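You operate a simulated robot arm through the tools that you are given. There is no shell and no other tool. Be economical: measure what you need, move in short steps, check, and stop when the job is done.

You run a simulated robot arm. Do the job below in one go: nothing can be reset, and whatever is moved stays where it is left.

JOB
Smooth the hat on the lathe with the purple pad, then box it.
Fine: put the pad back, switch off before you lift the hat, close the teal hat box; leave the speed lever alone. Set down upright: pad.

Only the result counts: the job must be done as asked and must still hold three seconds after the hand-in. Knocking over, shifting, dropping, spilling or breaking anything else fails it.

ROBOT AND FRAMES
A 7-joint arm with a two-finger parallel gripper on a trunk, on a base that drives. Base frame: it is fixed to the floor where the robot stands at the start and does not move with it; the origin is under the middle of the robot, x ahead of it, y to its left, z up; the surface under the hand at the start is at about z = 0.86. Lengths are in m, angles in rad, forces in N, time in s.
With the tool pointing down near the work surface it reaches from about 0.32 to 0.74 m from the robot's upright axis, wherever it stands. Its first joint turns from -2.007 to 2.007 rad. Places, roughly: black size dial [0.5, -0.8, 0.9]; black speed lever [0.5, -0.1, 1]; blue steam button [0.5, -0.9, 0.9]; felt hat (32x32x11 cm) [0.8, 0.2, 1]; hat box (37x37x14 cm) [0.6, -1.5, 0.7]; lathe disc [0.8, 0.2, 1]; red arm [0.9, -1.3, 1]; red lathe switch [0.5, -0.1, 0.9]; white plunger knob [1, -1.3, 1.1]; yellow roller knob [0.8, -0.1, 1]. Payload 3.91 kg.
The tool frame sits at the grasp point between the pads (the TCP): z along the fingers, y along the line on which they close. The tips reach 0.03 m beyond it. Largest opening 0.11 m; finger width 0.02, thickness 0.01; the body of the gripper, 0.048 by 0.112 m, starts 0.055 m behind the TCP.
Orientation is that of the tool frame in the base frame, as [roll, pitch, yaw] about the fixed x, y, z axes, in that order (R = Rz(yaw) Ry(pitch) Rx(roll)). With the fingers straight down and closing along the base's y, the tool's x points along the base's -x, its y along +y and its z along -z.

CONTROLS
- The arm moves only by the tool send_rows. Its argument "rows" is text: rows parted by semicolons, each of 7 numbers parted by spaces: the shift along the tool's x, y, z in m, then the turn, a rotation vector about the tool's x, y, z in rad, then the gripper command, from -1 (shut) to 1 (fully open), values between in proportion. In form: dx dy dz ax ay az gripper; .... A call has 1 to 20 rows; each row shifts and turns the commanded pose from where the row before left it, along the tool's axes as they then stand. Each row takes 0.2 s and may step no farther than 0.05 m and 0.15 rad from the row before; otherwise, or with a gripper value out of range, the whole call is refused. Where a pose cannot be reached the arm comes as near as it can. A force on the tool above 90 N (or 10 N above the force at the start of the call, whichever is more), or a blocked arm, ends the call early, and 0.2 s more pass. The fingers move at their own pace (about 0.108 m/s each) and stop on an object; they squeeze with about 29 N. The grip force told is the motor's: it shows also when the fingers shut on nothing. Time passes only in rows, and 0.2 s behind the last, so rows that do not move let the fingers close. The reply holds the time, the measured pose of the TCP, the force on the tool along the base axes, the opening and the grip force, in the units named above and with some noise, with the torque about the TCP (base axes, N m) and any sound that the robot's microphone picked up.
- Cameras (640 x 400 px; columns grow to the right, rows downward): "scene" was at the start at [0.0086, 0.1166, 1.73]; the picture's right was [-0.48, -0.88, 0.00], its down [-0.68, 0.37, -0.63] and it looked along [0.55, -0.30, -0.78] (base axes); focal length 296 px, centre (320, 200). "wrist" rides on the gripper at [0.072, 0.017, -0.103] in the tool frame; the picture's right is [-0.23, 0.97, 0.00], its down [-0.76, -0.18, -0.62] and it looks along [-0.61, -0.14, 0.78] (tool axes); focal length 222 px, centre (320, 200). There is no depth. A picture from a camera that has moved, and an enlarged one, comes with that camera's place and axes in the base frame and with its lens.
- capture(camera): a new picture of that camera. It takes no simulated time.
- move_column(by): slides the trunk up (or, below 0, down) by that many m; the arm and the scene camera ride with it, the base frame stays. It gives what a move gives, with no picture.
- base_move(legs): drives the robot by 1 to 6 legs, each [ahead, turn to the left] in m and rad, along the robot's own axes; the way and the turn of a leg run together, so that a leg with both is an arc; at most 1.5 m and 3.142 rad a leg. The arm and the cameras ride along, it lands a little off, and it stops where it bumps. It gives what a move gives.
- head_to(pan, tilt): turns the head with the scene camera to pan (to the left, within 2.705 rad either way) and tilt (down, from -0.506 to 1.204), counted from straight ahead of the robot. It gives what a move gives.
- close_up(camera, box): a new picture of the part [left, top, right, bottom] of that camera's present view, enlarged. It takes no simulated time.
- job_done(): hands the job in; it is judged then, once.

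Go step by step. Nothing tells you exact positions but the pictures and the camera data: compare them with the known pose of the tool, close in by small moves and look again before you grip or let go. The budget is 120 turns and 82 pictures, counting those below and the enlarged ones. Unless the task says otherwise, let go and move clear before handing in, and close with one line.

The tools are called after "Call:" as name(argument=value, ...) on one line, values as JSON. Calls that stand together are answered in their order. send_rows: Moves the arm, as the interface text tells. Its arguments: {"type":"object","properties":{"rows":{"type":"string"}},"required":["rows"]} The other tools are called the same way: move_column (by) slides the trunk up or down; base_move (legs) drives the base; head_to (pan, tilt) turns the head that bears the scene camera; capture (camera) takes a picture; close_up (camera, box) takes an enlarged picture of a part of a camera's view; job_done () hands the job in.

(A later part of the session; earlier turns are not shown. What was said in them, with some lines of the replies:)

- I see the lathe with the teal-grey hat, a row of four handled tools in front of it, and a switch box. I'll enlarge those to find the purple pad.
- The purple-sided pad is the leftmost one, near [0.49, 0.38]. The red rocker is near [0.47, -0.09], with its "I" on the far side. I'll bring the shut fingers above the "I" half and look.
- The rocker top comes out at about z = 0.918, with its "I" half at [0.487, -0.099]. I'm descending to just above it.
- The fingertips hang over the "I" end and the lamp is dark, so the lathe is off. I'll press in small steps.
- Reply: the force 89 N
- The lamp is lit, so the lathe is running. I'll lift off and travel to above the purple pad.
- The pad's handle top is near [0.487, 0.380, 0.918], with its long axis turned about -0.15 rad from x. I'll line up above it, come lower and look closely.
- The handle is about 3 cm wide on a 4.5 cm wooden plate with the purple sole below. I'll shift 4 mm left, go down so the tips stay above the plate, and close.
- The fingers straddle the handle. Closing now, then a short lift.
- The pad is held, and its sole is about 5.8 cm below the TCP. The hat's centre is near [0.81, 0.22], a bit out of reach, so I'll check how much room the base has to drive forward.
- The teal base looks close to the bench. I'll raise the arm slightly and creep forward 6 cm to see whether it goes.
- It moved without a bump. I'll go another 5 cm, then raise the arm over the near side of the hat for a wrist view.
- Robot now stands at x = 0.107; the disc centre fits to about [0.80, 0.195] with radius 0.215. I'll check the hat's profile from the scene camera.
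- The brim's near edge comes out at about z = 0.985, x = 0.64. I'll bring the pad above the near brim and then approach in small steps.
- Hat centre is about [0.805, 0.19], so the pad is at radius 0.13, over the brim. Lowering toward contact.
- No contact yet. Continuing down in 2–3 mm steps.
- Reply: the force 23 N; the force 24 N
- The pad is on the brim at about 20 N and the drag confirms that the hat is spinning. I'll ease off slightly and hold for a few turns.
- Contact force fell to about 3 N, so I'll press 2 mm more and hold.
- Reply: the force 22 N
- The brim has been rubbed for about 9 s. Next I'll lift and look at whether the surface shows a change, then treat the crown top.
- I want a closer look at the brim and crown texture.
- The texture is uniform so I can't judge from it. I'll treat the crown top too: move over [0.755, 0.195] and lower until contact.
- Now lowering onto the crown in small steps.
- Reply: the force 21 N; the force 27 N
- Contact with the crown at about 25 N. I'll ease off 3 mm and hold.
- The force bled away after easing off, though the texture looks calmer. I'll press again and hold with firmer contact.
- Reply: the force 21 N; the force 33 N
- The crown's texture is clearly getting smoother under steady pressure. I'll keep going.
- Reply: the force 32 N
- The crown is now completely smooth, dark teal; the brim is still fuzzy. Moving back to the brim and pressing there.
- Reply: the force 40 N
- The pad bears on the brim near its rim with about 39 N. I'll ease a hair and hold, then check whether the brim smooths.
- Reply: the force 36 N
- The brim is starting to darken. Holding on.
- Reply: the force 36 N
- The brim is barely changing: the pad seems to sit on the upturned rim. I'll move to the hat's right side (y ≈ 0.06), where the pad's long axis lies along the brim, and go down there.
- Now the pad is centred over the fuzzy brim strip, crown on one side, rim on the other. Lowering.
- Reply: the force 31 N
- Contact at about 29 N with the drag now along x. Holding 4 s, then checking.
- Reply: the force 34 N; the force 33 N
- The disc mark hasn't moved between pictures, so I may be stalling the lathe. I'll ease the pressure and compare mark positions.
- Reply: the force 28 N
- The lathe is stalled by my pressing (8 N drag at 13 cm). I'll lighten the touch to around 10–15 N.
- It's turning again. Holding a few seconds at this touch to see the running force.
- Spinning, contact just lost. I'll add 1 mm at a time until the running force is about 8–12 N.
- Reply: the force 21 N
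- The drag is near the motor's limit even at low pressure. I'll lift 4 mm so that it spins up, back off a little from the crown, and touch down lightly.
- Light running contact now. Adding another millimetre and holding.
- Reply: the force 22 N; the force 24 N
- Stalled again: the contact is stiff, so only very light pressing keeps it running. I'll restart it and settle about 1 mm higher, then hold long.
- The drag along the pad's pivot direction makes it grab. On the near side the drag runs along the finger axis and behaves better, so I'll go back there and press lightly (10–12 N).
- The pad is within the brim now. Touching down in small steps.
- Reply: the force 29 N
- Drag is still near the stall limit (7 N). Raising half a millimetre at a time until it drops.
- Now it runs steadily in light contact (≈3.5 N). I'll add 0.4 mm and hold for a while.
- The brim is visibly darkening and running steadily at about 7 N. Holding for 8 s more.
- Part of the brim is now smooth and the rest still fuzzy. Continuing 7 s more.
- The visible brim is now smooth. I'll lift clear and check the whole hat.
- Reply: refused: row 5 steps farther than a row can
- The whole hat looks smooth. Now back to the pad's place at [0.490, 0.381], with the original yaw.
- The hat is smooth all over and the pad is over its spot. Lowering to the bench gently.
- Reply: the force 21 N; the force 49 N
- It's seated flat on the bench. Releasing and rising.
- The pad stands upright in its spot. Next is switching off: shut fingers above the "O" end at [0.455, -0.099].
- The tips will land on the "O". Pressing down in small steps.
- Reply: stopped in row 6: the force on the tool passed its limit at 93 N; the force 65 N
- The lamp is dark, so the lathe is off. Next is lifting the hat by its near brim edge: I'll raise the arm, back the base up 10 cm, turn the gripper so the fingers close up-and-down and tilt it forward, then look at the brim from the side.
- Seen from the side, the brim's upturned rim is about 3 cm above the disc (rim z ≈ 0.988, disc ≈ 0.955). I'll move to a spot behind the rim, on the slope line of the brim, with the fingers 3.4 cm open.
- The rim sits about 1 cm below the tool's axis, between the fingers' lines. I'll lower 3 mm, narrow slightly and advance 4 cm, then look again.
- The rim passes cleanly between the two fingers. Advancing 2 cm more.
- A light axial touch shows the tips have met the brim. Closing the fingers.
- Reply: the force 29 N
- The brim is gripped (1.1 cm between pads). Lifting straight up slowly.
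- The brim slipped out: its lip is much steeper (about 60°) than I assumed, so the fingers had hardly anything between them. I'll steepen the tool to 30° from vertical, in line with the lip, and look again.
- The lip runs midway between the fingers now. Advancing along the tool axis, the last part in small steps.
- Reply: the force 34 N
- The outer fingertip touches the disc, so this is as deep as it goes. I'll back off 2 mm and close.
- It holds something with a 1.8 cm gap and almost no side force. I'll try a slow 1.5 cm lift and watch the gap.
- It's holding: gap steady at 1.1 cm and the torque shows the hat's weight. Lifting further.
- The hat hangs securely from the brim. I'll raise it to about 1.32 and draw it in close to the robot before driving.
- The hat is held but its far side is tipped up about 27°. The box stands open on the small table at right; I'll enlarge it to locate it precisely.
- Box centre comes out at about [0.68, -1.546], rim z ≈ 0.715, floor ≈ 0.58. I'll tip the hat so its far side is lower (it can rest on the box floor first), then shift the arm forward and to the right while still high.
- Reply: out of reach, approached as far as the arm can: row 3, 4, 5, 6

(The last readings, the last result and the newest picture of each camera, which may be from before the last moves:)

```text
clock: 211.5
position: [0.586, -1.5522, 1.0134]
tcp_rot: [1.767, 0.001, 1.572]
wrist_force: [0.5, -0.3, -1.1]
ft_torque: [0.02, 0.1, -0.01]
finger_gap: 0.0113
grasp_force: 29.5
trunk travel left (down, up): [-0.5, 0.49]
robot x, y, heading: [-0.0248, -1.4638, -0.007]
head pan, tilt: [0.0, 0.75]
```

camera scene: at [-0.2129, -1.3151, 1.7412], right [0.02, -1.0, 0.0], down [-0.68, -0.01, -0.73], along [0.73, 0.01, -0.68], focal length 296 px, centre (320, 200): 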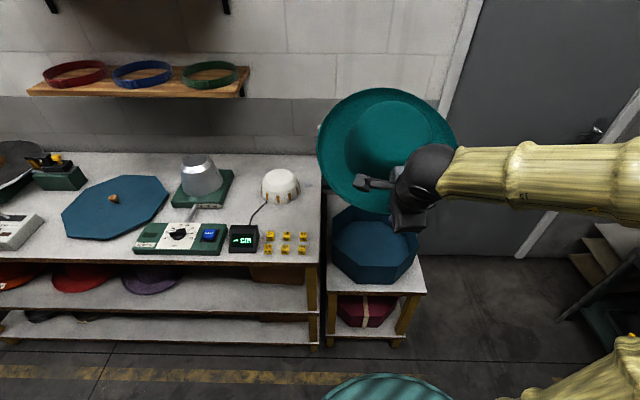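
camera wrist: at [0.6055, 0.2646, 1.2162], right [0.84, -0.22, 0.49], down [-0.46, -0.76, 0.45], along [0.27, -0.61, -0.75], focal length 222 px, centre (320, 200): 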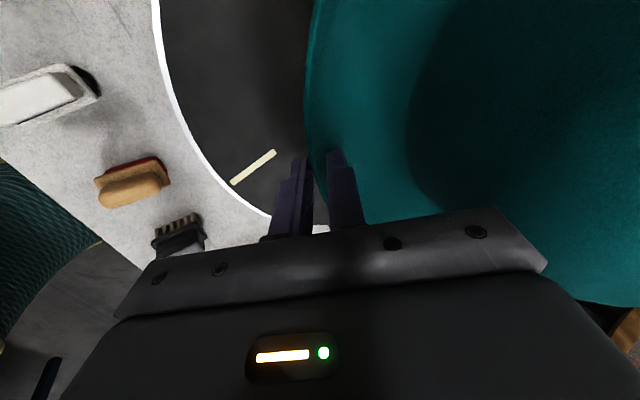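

Call:
send_rows(rows="0.003 -0.0058 -0.029 0 0 0 -1;0.003 -0.0058 -0.029 0 0 0 -1;0 0 0 0 0 0 -1")

Call:
move_column(by=-0.12)

Call:
capture(camera="scene")

```text
clock: 212.3
position: [0.5257, -1.5444, 1.0142]
tcp_rot: [1.768, 0.003, 1.575]
wrist_force: [0.1, 0.3, -0.7]
ft_torque: [0.01, 0.04, 0.01]
finger_gap: 0.0113
grasp_force: 28.9
trunk travel left (down, up): [-0.5, 0.49]
robot x, y, heading: [-0.0209, -1.4658, 0.007]
head pan, tilt: [0.0, 0.75]
```

```text
clock: 213.8
position: [0.5257, -1.5457, 0.8939]
tcp_rot: [1.766, 0.003, 1.574]
wrist_force: [-1.1, -0.7, -2.1]
ft_torque: [0.0, 0.07, -0.02]
finger_gap: 0.0107
grasp_force: 29.0
trunk travel left (down, up): [-0.38, 0.61]
robot x, y, heading: [-0.0191, -1.4662, -0.004]
head pan, tilt: [0.0, 0.75]
```

```text
7 pictures are left
camera scene: at [0.0019, -1.3136, 1.2713], right [0.0, -1.0, 0.0], down [-0.68, 0.0, -0.73], along [0.73, 0.0, -0.68], focal length 296 px, centre (320, 200)
```

scene: 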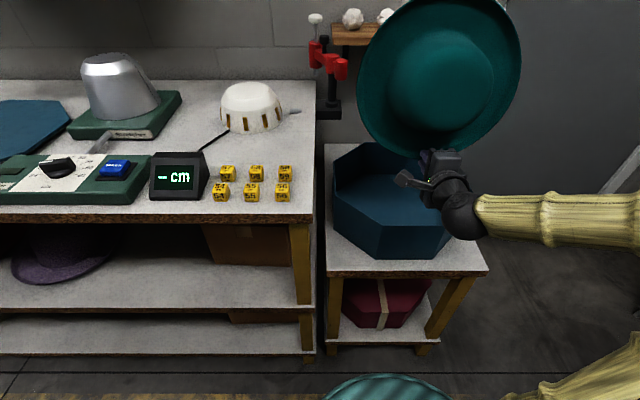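

I had the pitch direction backwards: the lip is nearly vertical, so the hat is level when the tool points straight down. That is even better for lowering it into the box. Rotating back to vertical here, well above the box, and checking.

Call:
send_rows(rows="0 0 0 0.147 0 0 -1;0 0 0 0.147 0 0 -1;0 0 0 0.147 0 0 -1;0 0 0 0.147 0 0 -1;0 0 0 0.147 0 0 -1;0 0 0 0.147 0 0 -1;0 0 0 0.147 0 0 -1;0 0 0 0.147 0 0 -1;0 0 0 0.144 0 0 -1;0 0 0 0 0 0 -1")

Call:
capture(camera="scene")

```text
clock: 216.0
position: [0.5267, -1.5453, 0.8939]
tcp_rot: [3.089, 0.004, 1.574]
wrist_force: [0.1, -0.1, -2.0]
ft_torque: [-0.02, 0.19, 0.01]
finger_gap: 0.0112
grasp_force: 29.0
trunk travel left (down, up): [-0.38, 0.61]
robot x, y, heading: [-0.0267, -1.4669, -0.001]
head pan, tilt: [0.0, 0.75]
```

```text
6 pictures are left
camera scene: at [0.0022, -1.3135, 1.2712], right [0.0, -1.0, 0.0], down [-0.68, 0.0, -0.73], along [0.73, 0.0, -0.68], focal length 296 px, centre (320, 200)
```

scene: 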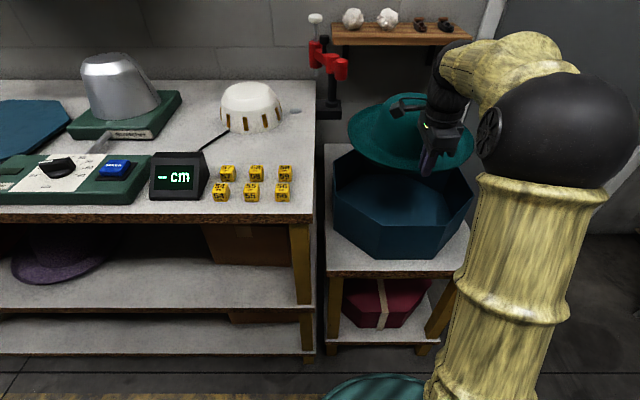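

Combining both views, the box is at centre [0.645, -1.533] with rim z ≈ 0.77, a bit nearer and higher than I first thought. I'll level the hat, shift 3.5 cm back and 1.2 cm left, then lower to just above the rim.

Call:
send_rows(rows="0.0065 -0.0175 0 0.1 0 0 -1;0.0065 -0.0175 0 0.1 0 0 -1;0 0.006 0.04 0 0 0 -1;0 0 0 0 0 0 -1")

Call:
close_up(camera="scene", box=[300, 80, 500, 280])

```text
clock: 217.0
position: [0.4909, -1.5319, 0.8524]
tcp_rot: [-2.995, 0.003, 1.571]
wrist_force: [0.2, 0.6, -1.5]
ft_torque: [0.01, 0.23, -0.02]
finger_gap: 0.0109
grasp_force: 29.2
trunk travel left (down, up): [-0.38, 0.61]
robot x, y, heading: [-0.0252, -1.4658, 0.001]
head pan, tilt: [0.0, 0.75]
```

```text
2.00 times, centred on (400, 180) of scene
camera zoom: at [0.0021, -1.3135, 1.2712], right [0.0, -1.0, 0.0], down [-0.68, 0.0, -0.73], along [0.73, 0.0, -0.68], focal length 593 px, centre (160, 240)
```

zoom: 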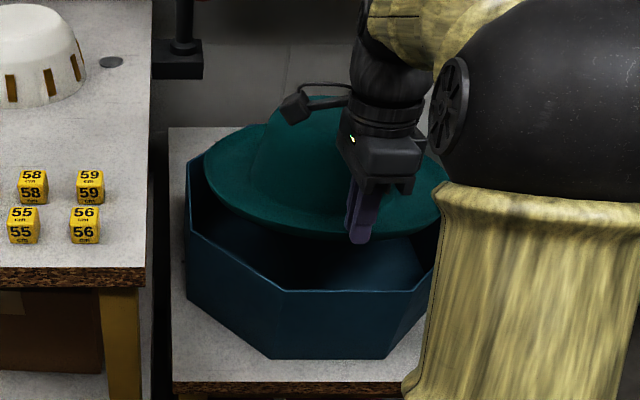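

The hat lies within the box outline. Lowering it in.

Call:
send_rows(rows="0 0.0045 0.0297 0 0 0 -1;0 0.0045 0.0297 0 0 0 -1;0 0.0045 0.0297 0 0 0 -1;0 0.0015 0.01 0 0 0 -1;0 0 0 0 0 0 -1")

Call:
send_rows(rows="0 0.0015 0.01 0 0 0 -1;0 0 0 0 0 0 -1")

Call:
send_rows(rows="0 0.0015 0.01 0 0 0 -1;0 0 0 0 0 0 -1")

```text
clock: 218.2
position: [0.4918, -1.5314, 0.7532]
tcp_rot: [-2.996, 0.002, 1.574]
wrist_force: [0.1, -0.1, -1.7]
ft_torque: [0.0, 0.2, 0.03]
finger_gap: 0.0109
grasp_force: 28.8
trunk travel left (down, up): [-0.38, 0.61]
robot x, y, heading: [-0.024, -1.4686, -0.002]
head pan, tilt: [0.0, 0.75]
```

```text
clock: 218.8
position: [0.4905, -1.5319, 0.7425]
tcp_rot: [-2.997, 0.001, 1.573]
wrist_force: [0.2, 0.3, -1.0]
ft_torque: [-0.03, 0.24, 0.01]
finger_gap: 0.0112
grasp_force: 29.5
trunk travel left (down, up): [-0.38, 0.61]
robot x, y, heading: [-0.0221, -1.4643, 0.002]
head pan, tilt: [0.0, 0.75]
```

```text
clock: 219.4
position: [0.4898, -1.5312, 0.7336]
tcp_rot: [-2.997, 0.003, 1.572]
wrist_force: [0.1, -0.2, -1.8]
ft_torque: [-0.01, 0.21, -0.02]
finger_gap: 0.0111
grasp_force: 29.0
trunk travel left (down, up): [-0.38, 0.61]
robot x, y, heading: [-0.019, -1.4642, 0.0]
head pan, tilt: [0.0, 0.75]
```

Call:
send_rows(rows="0 0.001 0.006 0 0 0 -1;0 0 0 0 0 0 -1")

Call:
send_rows(rows="0 0.001 0.006 0 0 0 -1;0 0 0 0 0 0 -1")

Call:
send_rows(rows="0 0.001 0.006 0 0 0 -1;0 0 0 0 0 0 -1")

```text
clock: 220.0
position: [0.4912, -1.5319, 0.727]
tcp_rot: [-2.994, 0.0, 1.576]
wrist_force: [-0.3, -0.2, -1.4]
ft_torque: [-0.01, 0.2, -0.04]
finger_gap: 0.0112
grasp_force: 29.1
trunk travel left (down, up): [-0.38, 0.61]
robot x, y, heading: [-0.0219, -1.4654, 0.006]
head pan, tilt: [0.0, 0.75]
```

```text
clock: 220.6
position: [0.4913, -1.5313, 0.7204]
tcp_rot: [-2.997, 0.003, 1.574]
wrist_force: [0.2, 0.8, -1.4]
ft_torque: [0.02, 0.14, 0.03]
finger_gap: 0.0114
grasp_force: 29.0
trunk travel left (down, up): [-0.38, 0.61]
robot x, y, heading: [-0.0239, -1.4659, -0.0]
head pan, tilt: [0.0, 0.75]
```

```text
clock: 221.2
position: [0.4915, -1.5321, 0.7141]
tcp_rot: [-2.996, 0.0, 1.571]
wrist_force: [-0.4, 0.3, 0.0]
ft_torque: [-0.01, -0.08, 0.0]
finger_gap: 0.0111
grasp_force: 28.8
trunk travel left (down, up): [-0.38, 0.61]
robot x, y, heading: [-0.0219, -1.4644, 0.005]
head pan, tilt: [0.0, 0.75]
```

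The far brim has touched the box floor (the torque vanished). A few millimetres more, then release with a small opening.

Call:
send_rows(rows="0 0.0006 0.004 0 0 0 -1;0 0 0 0 0 0 -1")

Call:
send_rows(rows="0 0 0 0 0 0 -0.7;0 0 0 0 0 0 -0.6;0 0 0 0 0 0 -0.5;0 0 0 0 0 0 -0.45;0 0 0 0 0 0 -0.45;0 0 0 0 0 0 -0.45")

Call:
close_up(camera="scene", box=[300, 80, 500, 280])

```text
clock: 221.8
position: [0.4917, -1.5325, 0.7098]
tcp_rot: [-2.996, 0.001, 1.573]
wrist_force: [0.2, 0.5, -0.2]
ft_torque: [0.02, -0.1, 0.01]
finger_gap: 0.0116
grasp_force: 28.6
trunk travel left (down, up): [-0.38, 0.61]
robot x, y, heading: [-0.0206, -1.4639, 0.001]
head pan, tilt: [0.0, 0.75]
```

```text
clock: 223.2
position: [0.4931, -1.5322, 0.7107]
tcp_rot: [-2.995, 0.002, 1.572]
wrist_force: [2.1, 0.3, 0.6]
ft_torque: [0.0, 0.04, 0.01]
finger_gap: 0.0292
grasp_force: 0.0
trunk travel left (down, up): [-0.38, 0.61]
robot x, y, heading: [-0.0178, -1.4655, -0.007]
head pan, tilt: [0.0, 0.75]
```

```text
2.00 times, centred on (400, 180) of scene
camera zoom: at [0.002, -1.3135, 1.2712], right [0.0, -1.0, 0.0], down [-0.68, 0.0, -0.73], along [0.73, 0.0, -0.68], focal length 593 px, centre (160, 240)
```

zoom: 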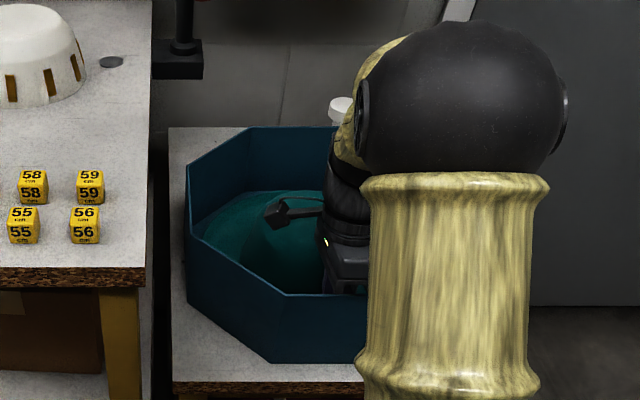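

The hat sits down inside the box. Rising straight up and then clear.

Call:
send_rows(rows="0 -0.0015 -0.0099 0 0 0 -0.45;0 -0.003 -0.0198 0 0 0 -0.45;0 -0.006 -0.0396 0 0 0 -0.45;0 -0.007 -0.046 0 0 0 -0.45;0 -0.007 -0.046 0 0 0 -0.45;0 -0.007 -0.046 0 0 0 -0.45;0 -0.007 -0.046 0 0 0 -0.45;0 0 0 0 0 0 -0.45")

Call:
move_column(by=0.47)

Call:
base_move(legs=[[-0.22, 0]])

Call:
close_up(camera="scene", box=[50, 150, 450, 320])

```text
clock: 225.0
position: [0.4897, -1.5298, 0.9661]
tcp_rot: [-2.997, 0.003, 1.573]
wrist_force: [1.1, 0.3, 0.0]
ft_torque: [-0.02, 0.01, 0.01]
finger_gap: 0.03
grasp_force: 0.1
trunk travel left (down, up): [-0.38, 0.61]
robot x, y, heading: [-0.0239, -1.4654, -0.002]
head pan, tilt: [0.0, 0.75]
```

```text
refused: 0.47 is not a number from -0.4 to 0.4
```

```text
clock: 226.8
position: [0.2688, -1.5315, 0.9667]
tcp_rot: [-2.997, 0.0, 1.571]
wrist_force: [0.3, 0.9, -0.1]
ft_torque: [-0.02, -0.04, -0.03]
finger_gap: 0.0305
grasp_force: 0.1
trunk travel left (down, up): [-0.38, 0.61]
robot x, y, heading: [-0.2396, -1.4672, -0.005]
head pan, tilt: [0.0, 0.75]
```

```text
1.60 times, centred on (250, 235) of scene
camera zoom: at [-0.2193, -1.3133, 1.2713], right [0.0, -1.0, 0.0], down [-0.68, 0.0, -0.73], along [0.73, 0.0, -0.68], focal length 474 px, centre (432, 144)
```

zoom: 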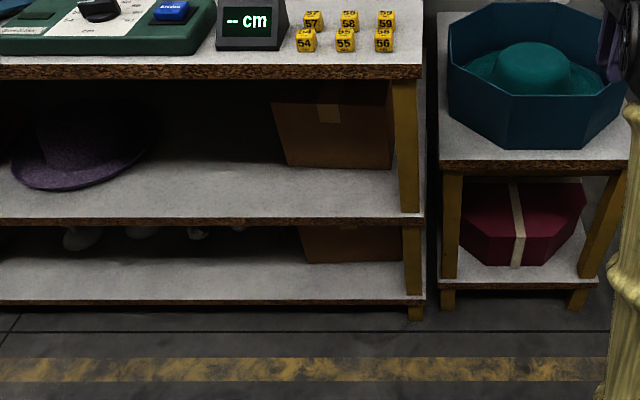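

The hat is in the box, level, with its crown below the rim. Next, raise the trunk, level the gripper, swing the arm aside and take one precise enlarged view of the box for placing the lid.

Call:
move_column(by=0.4)

Call:
send_rows(rows="-0.048 0 0 -0.0735 0 0 0;-0.048 0 0 -0.0735 0 0 0;-0.048 0 0 0 0 0 0;-0.048 0 0 0 0 0 0;-0.048 0 0 0 0 0 0;0 0 0 0 0 0 0")

Call:
close_up(camera="scene", box=[320, 190, 440, 300])

```text
clock: 230.7
position: [0.2678, -1.532, 1.3663]
tcp_rot: [-2.998, 0.002, 1.57]
wrist_force: [-0.8, -0.6, -0.2]
ft_torque: [0.02, 0.03, -0.02]
finger_gap: 0.0303
grasp_force: 0.1
trunk travel left (down, up): [-0.78, 0.21]
robot x, y, heading: [-0.244, -1.4648, 0.001]
head pan, tilt: [0.0, 0.75]
```

```text
clock: 232.1
position: [0.2679, -1.7702, 1.3681]
tcp_rot: [3.136, 0.004, 1.571]
wrist_force: [0.3, 1.0, -0.4]
ft_torque: [-0.06, -0.02, 0.02]
finger_gap: 0.0547
grasp_force: 0.1
trunk travel left (down, up): [-0.78, 0.21]
robot x, y, heading: [-0.244, -1.4633, -0.001]
head pan, tilt: [0.0, 0.75]
```

```text
3.64 times, centred on (380, 245) of scene
camera zoom: at [-0.2197, -1.3118, 1.6711], right [0.0, -1.0, 0.0], down [-0.68, 0.0, -0.73], along [0.73, 0.0, -0.68], focal length 1078 px, centre (102, 36)
```

zoom: 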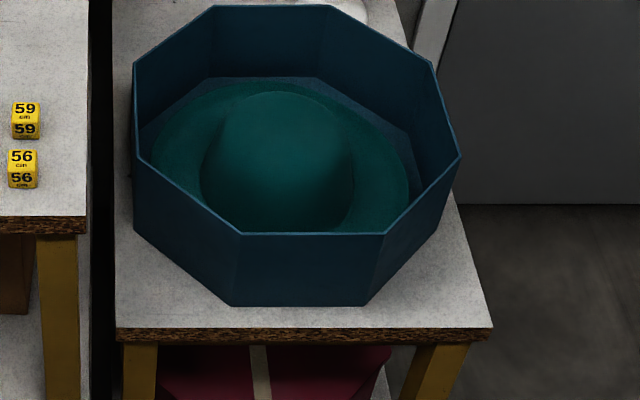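

That gives a clean view: with the finger contact I felt at the near wall, the box centre is about [0.645, -1.532] and its rim z is about 0.75, flats square to the axes like the lid. Now I'll centre the arm and drive to the lid, whose knob I make at about [0.675, -0.44].

Call:
send_rows(rows="0.048 0 0 0 0 0 0;0.048 0 0 0 0 0 0;0.048 0 0 0 0 0 0;0.048 0 0 0 0 0 0;0.048 0 0 0 0 0 0;0.048 0 0 0 0 0 0;0 0 0 0 0 0 0")

Call:
base_move(legs=[[0, 1.571], [1.02, 0], [0, -1.571], [0.27, 0]])

```text
clock: 233.7
position: [0.2696, -1.4819, 1.3679]
tcp_rot: [3.139, 0.001, 1.57]
wrist_force: [-1.3, -0.3, 0.5]
ft_torque: [-0.05, 0.04, -0.01]
finger_gap: 0.055
grasp_force: 0.0
trunk travel left (down, up): [-0.78, 0.21]
robot x, y, heading: [-0.2442, -1.4678, -0.004]
head pan, tilt: [0.0, 0.75]
```

```text
clock: 252.6
position: [0.542, -0.4538, 1.3673]
tcp_rot: [3.141, 0.001, 1.585]
wrist_force: [0.5, 0.8, 0.6]
ft_torque: [-0.02, 0.03, -0.01]
finger_gap: 0.0551
grasp_force: 0.1
trunk travel left (down, up): [-0.78, 0.21]
robot x, y, heading: [0.0286, -0.4418, 0.014]
head pan, tilt: [0.0, 0.75]
```

Call:
send_rows(rows="0.0017 0.0148 0.0408 0 0 0 0;0.0017 0.0148 0.0408 0 0 0 0;0.0017 0.0148 0.0408 0 0 0 0;0.0017 0.0148 0.0408 0 0 0 0;0.0017 0.0148 0.0408 0 0 0 0;0.0017 0.0148 0.0408 0 0 0 0;0.0017 0.0148 0.0408 0 0 0 0;0.0017 0.0148 0.0408 0 0 0 0;0.0017 0.0148 0.0408 0 0 0 0;0 0 0 0 0 0 0")

Call:
capture(camera="wrist")

```text
clock: 254.8
position: [0.6754, -0.4352, 1.0023]
tcp_rot: [3.138, 0.003, 1.585]
wrist_force: [0.0, -0.1, -0.4]
ft_torque: [-0.03, -0.03, -0.02]
finger_gap: 0.0551
grasp_force: 0.0
trunk travel left (down, up): [-0.78, 0.21]
robot x, y, heading: [0.0264, -0.4408, 0.015]
head pan, tilt: [0.0, 0.75]
```

```text
1 pictures are left
camera wrist: at [0.6928, -0.3627, 1.103], right [0.98, -0.21, 0.0], down [-0.17, -0.76, 0.62], along [-0.13, -0.61, -0.78], focal length 222 px, centre (320, 200)
```

wrist: 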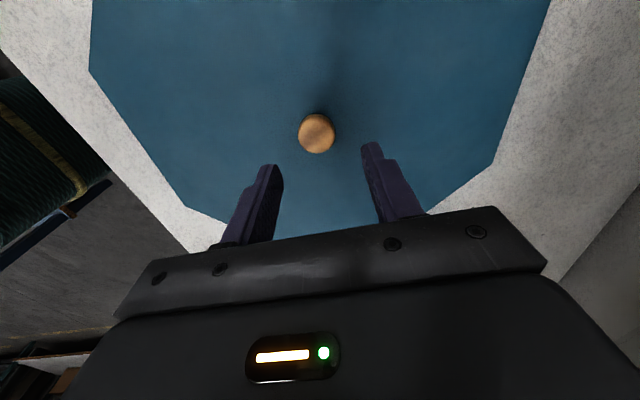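

The knob is at about [0.674, -0.440], 3.4 cm wide, between the finger lines. I'll centre and go down gently until the tips just touch the lid.

Call:
send_rows(rows="-0.0045 -0.0015 0.03 0 0 0 0;0 0 0.03 0 0 0 0;0 0 0.008 0 0 0 0;0 0 0.004 0 0 0 0;0 0 0 0 0 0 0")

Call:
send_rows(rows="0 0 0.004 0 0 0 0;0 0 0.003 0 0 0 0;0 0 0 0 0 0 0")

Call:
send_rows(rows="0 0 0.003 0 0 0 0;0 0 0.003 0 0 0 0;0 0 0 0 0 0 0")

```text
clock: 256.0
position: [0.6746, -0.4407, 0.9295]
tcp_rot: [3.14, 0.003, 1.585]
wrist_force: [0.1, -0.5, -0.5]
ft_torque: [0.03, 0.0, 0.02]
finger_gap: 0.0552
grasp_force: 0.0
trunk travel left (down, up): [-0.78, 0.21]
robot x, y, heading: [0.0278, -0.4452, 0.013]
head pan, tilt: [0.0, 0.75]
```

```text
clock: 256.8
position: [0.6747, -0.4409, 0.9216]
tcp_rot: [3.14, 0.002, 1.584]
wrist_force: [0.1, 0.3, 0.3]
ft_torque: [0.0, 0.02, 0.01]
finger_gap: 0.0548
grasp_force: 0.1
trunk travel left (down, up): [-0.78, 0.21]
robot x, y, heading: [0.028, -0.4434, 0.015]
head pan, tilt: [0.0, 0.75]
```

```text
clock: 257.6
position: [0.6743, -0.4413, 0.916]
tcp_rot: [3.141, 0.0, 1.584]
wrist_force: [0.1, -0.6, 0.1]
ft_torque: [0.0, -0.02, -0.01]
finger_gap: 0.0549
grasp_force: 0.1
trunk travel left (down, up): [-0.78, 0.21]
robot x, y, heading: [0.0265, -0.4445, 0.013]
head pan, tilt: [0.0, 0.75]
```

Call:
send_rows(rows="0 0 0.003 0 0 0 0;0 0 0.002 0 0 0 0;0 0 0 0 0 0 0")

Call:
send_rows(rows="0 0 0.002 0 0 0 0;0 0 0.002 0 0 0 0;0 0 0 0 0 0 0")

Call:
send_rows(rows="0 0 0 0 0 0 -0.4;0 0 0 0 0 0 -0.7;0 0 0 0 0 0 -1;0 0 0 0 0 0 -1;0 0 0 0 0 0 -1")

```text
clock: 258.4
position: [0.6744, -0.4411, 0.9116]
tcp_rot: [3.134, 0.002, 1.585]
wrist_force: [-0.1, 0.1, 12.3]
ft_torque: [0.02, 0.41, -0.02]
finger_gap: 0.0551
grasp_force: 0.8
trunk travel left (down, up): [-0.78, 0.21]
robot x, y, heading: [0.0261, -0.4415, 0.014]
head pan, tilt: [0.0, 0.75]
```

```text
clock: 259.2
position: [0.6726, -0.4416, 0.9115]
tcp_rot: [3.13, 0.002, 1.585]
wrist_force: [1.6, 1.0, 48.3]
ft_torque: [0.07, 1.51, -0.04]
finger_gap: 0.0545
grasp_force: 0.0
trunk travel left (down, up): [-0.78, 0.21]
robot x, y, heading: [0.0298, -0.4398, 0.016]
head pan, tilt: [0.0, 0.75]
```

```text
clock: 260.4
position: [0.6705, -0.4414, 0.9124]
tcp_rot: [3.132, 0.001, 1.585]
wrist_force: [-10.4, -0.4, 49.6]
ft_torque: [0.15, 2.24, 0.1]
finger_gap: 0.0364
grasp_force: 28.8
trunk travel left (down, up): [-0.78, 0.21]
robot x, y, heading: [0.028, -0.4451, 0.01]
head pan, tilt: [0.0, 0.75]
```

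The knob is gripped (3.6 cm). The lid's top is at z ≈ 0.881, so its bottom edge lies 5.2 cm below the TCP. Lifting it.

Call:
send_rows(rows="0 0 -0.01 0 0 0 -1;0 0 -0.02 0 0 0 -1;0 0 0 0 0 0 -1")

Call:
send_rows(rows="0 0 -0.04 0 0 0 -1;0 0 -0.045 0 0 0 -1;0 0 -0.045 0 0 0 -1;0 0 -0.045 0 0 0 -1;0 0 -0.045 0 0 0 -1;0 0 -0.045 0 0 0 -1;0 0 -0.045 0 0 0 -1;0 -0.04 -0.02 0 0 0 -1;0 -0.04 -0.02 0 0 0 -1;0 -0.04 0 0 0 0 -1;0 0 0 0 0 0 -1")

```text
clock: 261.2
position: [0.6741, -0.4416, 0.9356]
tcp_rot: [-3.141, 0.004, 1.584]
wrist_force: [-0.2, 0.2, -1.7]
ft_torque: [0.01, 0.04, 0.03]
finger_gap: 0.0327
grasp_force: 28.7
trunk travel left (down, up): [-0.78, 0.21]
robot x, y, heading: [0.0276, -0.4434, 0.011]
head pan, tilt: [0.0, 0.75]
```

```text
clock: 263.6
position: [0.5538, -0.4407, 1.2849]
tcp_rot: [3.141, 0.004, 1.585]
wrist_force: [0.1, -0.4, -1.5]
ft_torque: [0.01, 0.02, 0.02]
finger_gap: 0.0327
grasp_force: 29.3
trunk travel left (down, up): [-0.78, 0.21]
robot x, y, heading: [0.0241, -0.4483, 0.01]
head pan, tilt: [0.0, 0.75]
```

The lid is lifted and steady. I'll back off, drive to the box and stop in front of it.

Call:
base_move(legs=[[-0.26, 0], [0, -1.582], [1.03, 0], [0, 1.571], [0.22, 0]])

Call:
move_column(by=-0.2)

```text
clock: 284.0
position: [0.5244, -1.4703, 1.2867]
tcp_rot: [3.141, 0.0, 1.582]
wrist_force: [0.2, 0.0, -2.1]
ft_torque: [-0.04, 0.04, 0.0]
finger_gap: 0.0326
grasp_force: 29.1
trunk travel left (down, up): [-0.78, 0.21]
robot x, y, heading: [-0.0031, -1.4683, 0.009]
head pan, tilt: [0.0, 0.75]
```

```text
clock: 286.2
position: [0.5254, -1.4719, 1.0862]
tcp_rot: [3.14, 0.003, 1.581]
wrist_force: [0.0, 0.0, -1.3]
ft_torque: [0.0, 0.0, 0.01]
finger_gap: 0.0328
grasp_force: 28.9
trunk travel left (down, up): [-0.58, 0.41]
robot x, y, heading: [-0.0, -1.4697, 0.007]
head pan, tilt: [0.0, 0.75]
```

Call:
send_rows(rows="-0.0207 0.04 0 0 0 0 -1;-0.0207 0.04 0 0 0 0 -1;-0.0207 0.04 0 0 0 0 -1;0 0 0.04 0 0 -0.038 -1;0 0 0.045 0 0 0 -1;0 0 0.045 0 0 0 -1;0 0 0.045 0 0 0 -1;0 0 0.04 0 0 0 -1;0 0 0 0 0 0 -1")

```text
clock: 288.2
position: [0.6451, -1.5314, 0.8717]
tcp_rot: [3.14, 0.002, 1.62]
wrist_force: [0.0, -0.5, -1.7]
ft_torque: [0.01, 0.01, 0.0]
finger_gap: 0.0325
grasp_force: 29.4
trunk travel left (down, up): [-0.58, 0.41]
robot x, y, heading: [-0.0053, -1.4737, 0.001]
head pan, tilt: [0.0, 0.75]
```

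Centred over the box. Lowering in small steps, watching force.

Call:
send_rows(rows="0 0 0.02 0 0 0 -1;0 0 0.015 0 0 0 -1;0 0 0.01 0 0 0 -1;0 0 0 0 0 0 -1")

Call:
send_rows(rows="0 0 0.005 0 0 0 -1;0 0 0.005 0 0 0 -1;0 0 0 0 0 0 -1")

Call:
send_rows(rows="0 0 0.004 0 0 0 -1;0 0 0.004 0 0 0 -1;0 0 0 0 0 0 -1")

Call:
send_rows(rows="0 0 0.004 0 0 0 -1;0 0 0.004 0 0 0 -1;0 0 0 0 0 0 -1")

```text
clock: 289.2
position: [0.6452, -1.5329, 0.8269]
tcp_rot: [3.141, 0.002, 1.62]
wrist_force: [0.7, -0.2, -1.8]
ft_torque: [0.0, 0.01, 0.04]
finger_gap: 0.0327
grasp_force: 28.7
trunk travel left (down, up): [-0.58, 0.41]
robot x, y, heading: [-0.0015, -1.47, 0.009]
head pan, tilt: [0.0, 0.75]
```

```text
clock: 290.0
position: [0.6473, -1.533, 0.8166]
tcp_rot: [3.139, 0.001, 1.618]
wrist_force: [-0.9, -0.3, -1.8]
ft_torque: [-0.01, 0.0, 0.04]
finger_gap: 0.0327
grasp_force: 28.9
trunk travel left (down, up): [-0.58, 0.41]
robot x, y, heading: [-0.0005, -1.4723, 0.007]
head pan, tilt: [0.0, 0.75]
```

```text
clock: 290.8
position: [0.6465, -1.5334, 0.8075]
tcp_rot: [3.14, 0.001, 1.619]
wrist_force: [-0.4, -0.4, -1.9]
ft_torque: [-0.03, 0.0, 0.03]
finger_gap: 0.0328
grasp_force: 29.3
trunk travel left (down, up): [-0.58, 0.41]
robot x, y, heading: [0.0001, -1.4685, 0.007]
head pan, tilt: [0.0, 0.75]
```

```text
clock: 291.6
position: [0.6458, -1.533, 0.8002]
tcp_rot: [3.14, 0.002, 1.62]
wrist_force: [-1.2, 0.3, -1.4]
ft_torque: [0.0, -0.02, 0.02]
finger_gap: 0.0328
grasp_force: 29.0
trunk travel left (down, up): [-0.58, 0.41]
robot x, y, heading: [-0.0017, -1.4715, 0.006]
head pan, tilt: [0.0, 0.75]
```

Call:
send_rows(rows="0 0 0.004 0 0 0 -1;0 0 0.003 0 0 0 -1;0 0 0 0 0 0 -1")

Call:
send_rows(rows="0 0 0.004 0 0 0 -1;0 0 0.003 0 0 0 -1;0 0 0 0 0 0 -1")

Call:
send_rows(rows="0 0 0.003 0 0 0 -1;0 0 0.002 0 0 0 -1;0 0 0 0 0 0 -1")

Call:
send_rows(rows="0 0 0.003 0 0 0 -1;0 0 0.002 0 0 0 -1;0 0 0 0 0 0 -1")

```text
clock: 292.4
position: [0.646, -1.5333, 0.7943]
tcp_rot: [3.141, 0.0, 1.619]
wrist_force: [-2.6, -0.4, 1.5]
ft_torque: [0.15, -0.25, 0.17]
finger_gap: 0.0329
grasp_force: 29.4
trunk travel left (down, up): [-0.58, 0.41]
robot x, y, heading: [-0.0009, -1.4688, 0.006]
head pan, tilt: [0.0, 0.75]
```

```text
clock: 293.2
position: [0.6462, -1.5333, 0.7939]
tcp_rot: [3.127, 0.003, 1.619]
wrist_force: [-0.6, 1.1, 49.0]
ft_torque: [0.47, 1.25, -0.05]
finger_gap: 0.0328
grasp_force: 29.1
trunk travel left (down, up): [-0.58, 0.41]
robot x, y, heading: [-0.0015, -1.4681, 0.009]
head pan, tilt: [0.0, 0.75]
```

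```text
clock: 294.0
position: [0.6455, -1.5312, 0.7932]
tcp_rot: [3.122, 0.006, 1.619]
wrist_force: [-6.5, 0.1, 74.3]
ft_torque: [-0.43, 2.2, 0.12]
finger_gap: 0.0329
grasp_force: 29.3
trunk travel left (down, up): [-0.58, 0.41]
robot x, y, heading: [-0.0034, -1.4712, 0.005]
head pan, tilt: [0.0, 0.75]
```

```text
clock: 294.5
position: [0.6486, -1.533, 0.7936]
tcp_rot: [3.115, 0.005, 1.62]
wrist_force: [-6.8, 1.8, 38.7]
ft_torque: [0.2, 1.84, 0.02]
finger_gap: 0.0334
grasp_force: 29.2
trunk travel left (down, up): [-0.58, 0.41]
robot x, y, heading: [-0.0014, -1.4719, 0.009]
head pan, tilt: [0.0, 0.75]
stopped in row 2: the force on the tool passed its limit at 91 N (the readings are from after the stop); the commanded pose is now the measured one
```

The lid met firm, nearly central contact all round at TCP z ≈ 0.794, consistent with lying on the rim. I'll unload, open and rise.

Call:
send_rows(rows="0 0 -0.001 0 0 0 -1;0 0 0 0 0 0 -0.5;0 0 0 0 0 0 -0.2;0 0 0 0 0 0 0;0 0 0 0 0 0 0.1;0 0 -0.01 0 0 0 0.1;0 0 -0.03 0 0 0 0.1;0 0 -0.045 0 0 0 0.1;0 0 -0.045 0 0 0 0.1;0 0 -0.045 0 0 0 0.1;0 0 -0.045 0 0 0 0.1;0 0 0 0 0 0 0.1")

Call:
move_column(by=0.2)

Call:
base_move(legs=[[-0.22, 0]])

Call:
send_rows(rows="-0.048 0 0 0 0 0 0.1;-0.048 0 0 0 0 0 0.1;-0.048 0 0 0 0 0 0.1;-0.048 0 0 0 0 0 0.1;-0.048 0 0 0 0 0 0.1;0 -0.04 0 0 0 0 0.1;0 -0.04 0 0 0 0 0.1;0 -0.04 0 0 0 0 0.1;0 0 0 0 0 0 0.1")

```text
clock: 297.1
position: [0.6455, -1.533, 1.0067]
tcp_rot: [3.123, 0.004, 1.62]
wrist_force: [-0.8, -0.4, -0.6]
ft_torque: [0.01, -0.02, 0.03]
finger_gap: 0.0602
grasp_force: 0.1
trunk travel left (down, up): [-0.58, 0.41]
robot x, y, heading: [-0.0003, -1.4695, 0.011]
head pan, tilt: [0.0, 0.75]
```

```text
clock: 299.3
position: [0.6458, -1.5331, 1.2069]
tcp_rot: [3.123, 0.002, 1.619]
wrist_force: [-0.2, -0.1, 0.5]
ft_torque: [-0.02, -0.03, 0.02]
finger_gap: 0.0603
grasp_force: 0.1
trunk travel left (down, up): [-0.78, 0.21]
robot x, y, heading: [-0.002, -1.4697, 0.012]
head pan, tilt: [0.0, 0.75]
```

```text
clock: 301.2
position: [0.425, -1.5337, 1.2071]
tcp_rot: [3.122, 0.004, 1.619]
wrist_force: [0.3, -0.4, 1.1]
ft_torque: [0.0, 0.0, 0.0]
finger_gap: 0.0603
grasp_force: 0.1
trunk travel left (down, up): [-0.78, 0.21]
robot x, y, heading: [-0.2197, -1.4732, 0.01]
head pan, tilt: [0.0, 0.75]
```

```text
clock: 303.2
position: [0.3206, -1.7796, 1.2052]
tcp_rot: [3.123, 0.003, 1.622]
wrist_force: [-0.6, -1.0, -0.1]
ft_torque: [0.0, 0.04, 0.01]
finger_gap: 0.0606
grasp_force: 0.0
trunk travel left (down, up): [-0.78, 0.21]
robot x, y, heading: [-0.2214, -1.4712, 0.007]
head pan, tilt: [0.0, 0.75]
```

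Arm aside; using the last picture to check the lid.

Call:
close_up(camera="scene", box=[320, 190, 440, 300])

```text
3.64 times, centred on (380, 245) of scene
camera zoom: at [-0.1957, -1.3196, 1.6712], right [0.01, -1.0, 0.0], down [-0.68, 0.0, -0.73], along [0.73, 0.01, -0.68], focal length 1078 px, centre (102, 36)
```

zoom: 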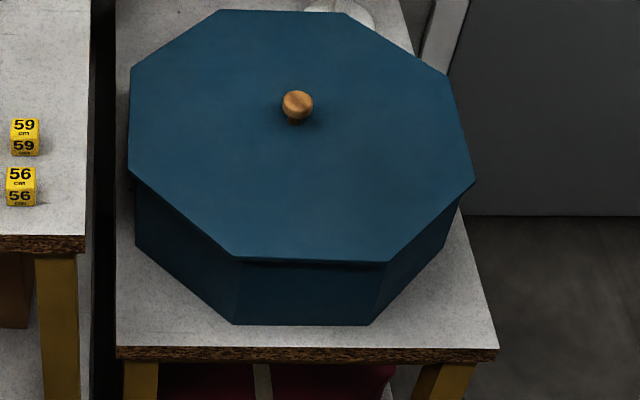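

The last picture shows the teal lid centred on the box, resting on the rim with a slight turn. The side forces before firm contact also fit it having slid into place. The pad is back upright, the lathe is off, the gripper is empty and clear, so I'm handing in.

Call:
job_done()

```text
The job is handed in.
```

I smoothed the hat with the purple pad, put the pad back upright, switched the lathe off before lifting the hat, and put the hat in the teal box with its lid on. I didn't touch the speed lever. The lid sits slightly turned on the box, and I judged that it's fully seated from contact forces and one last picture.
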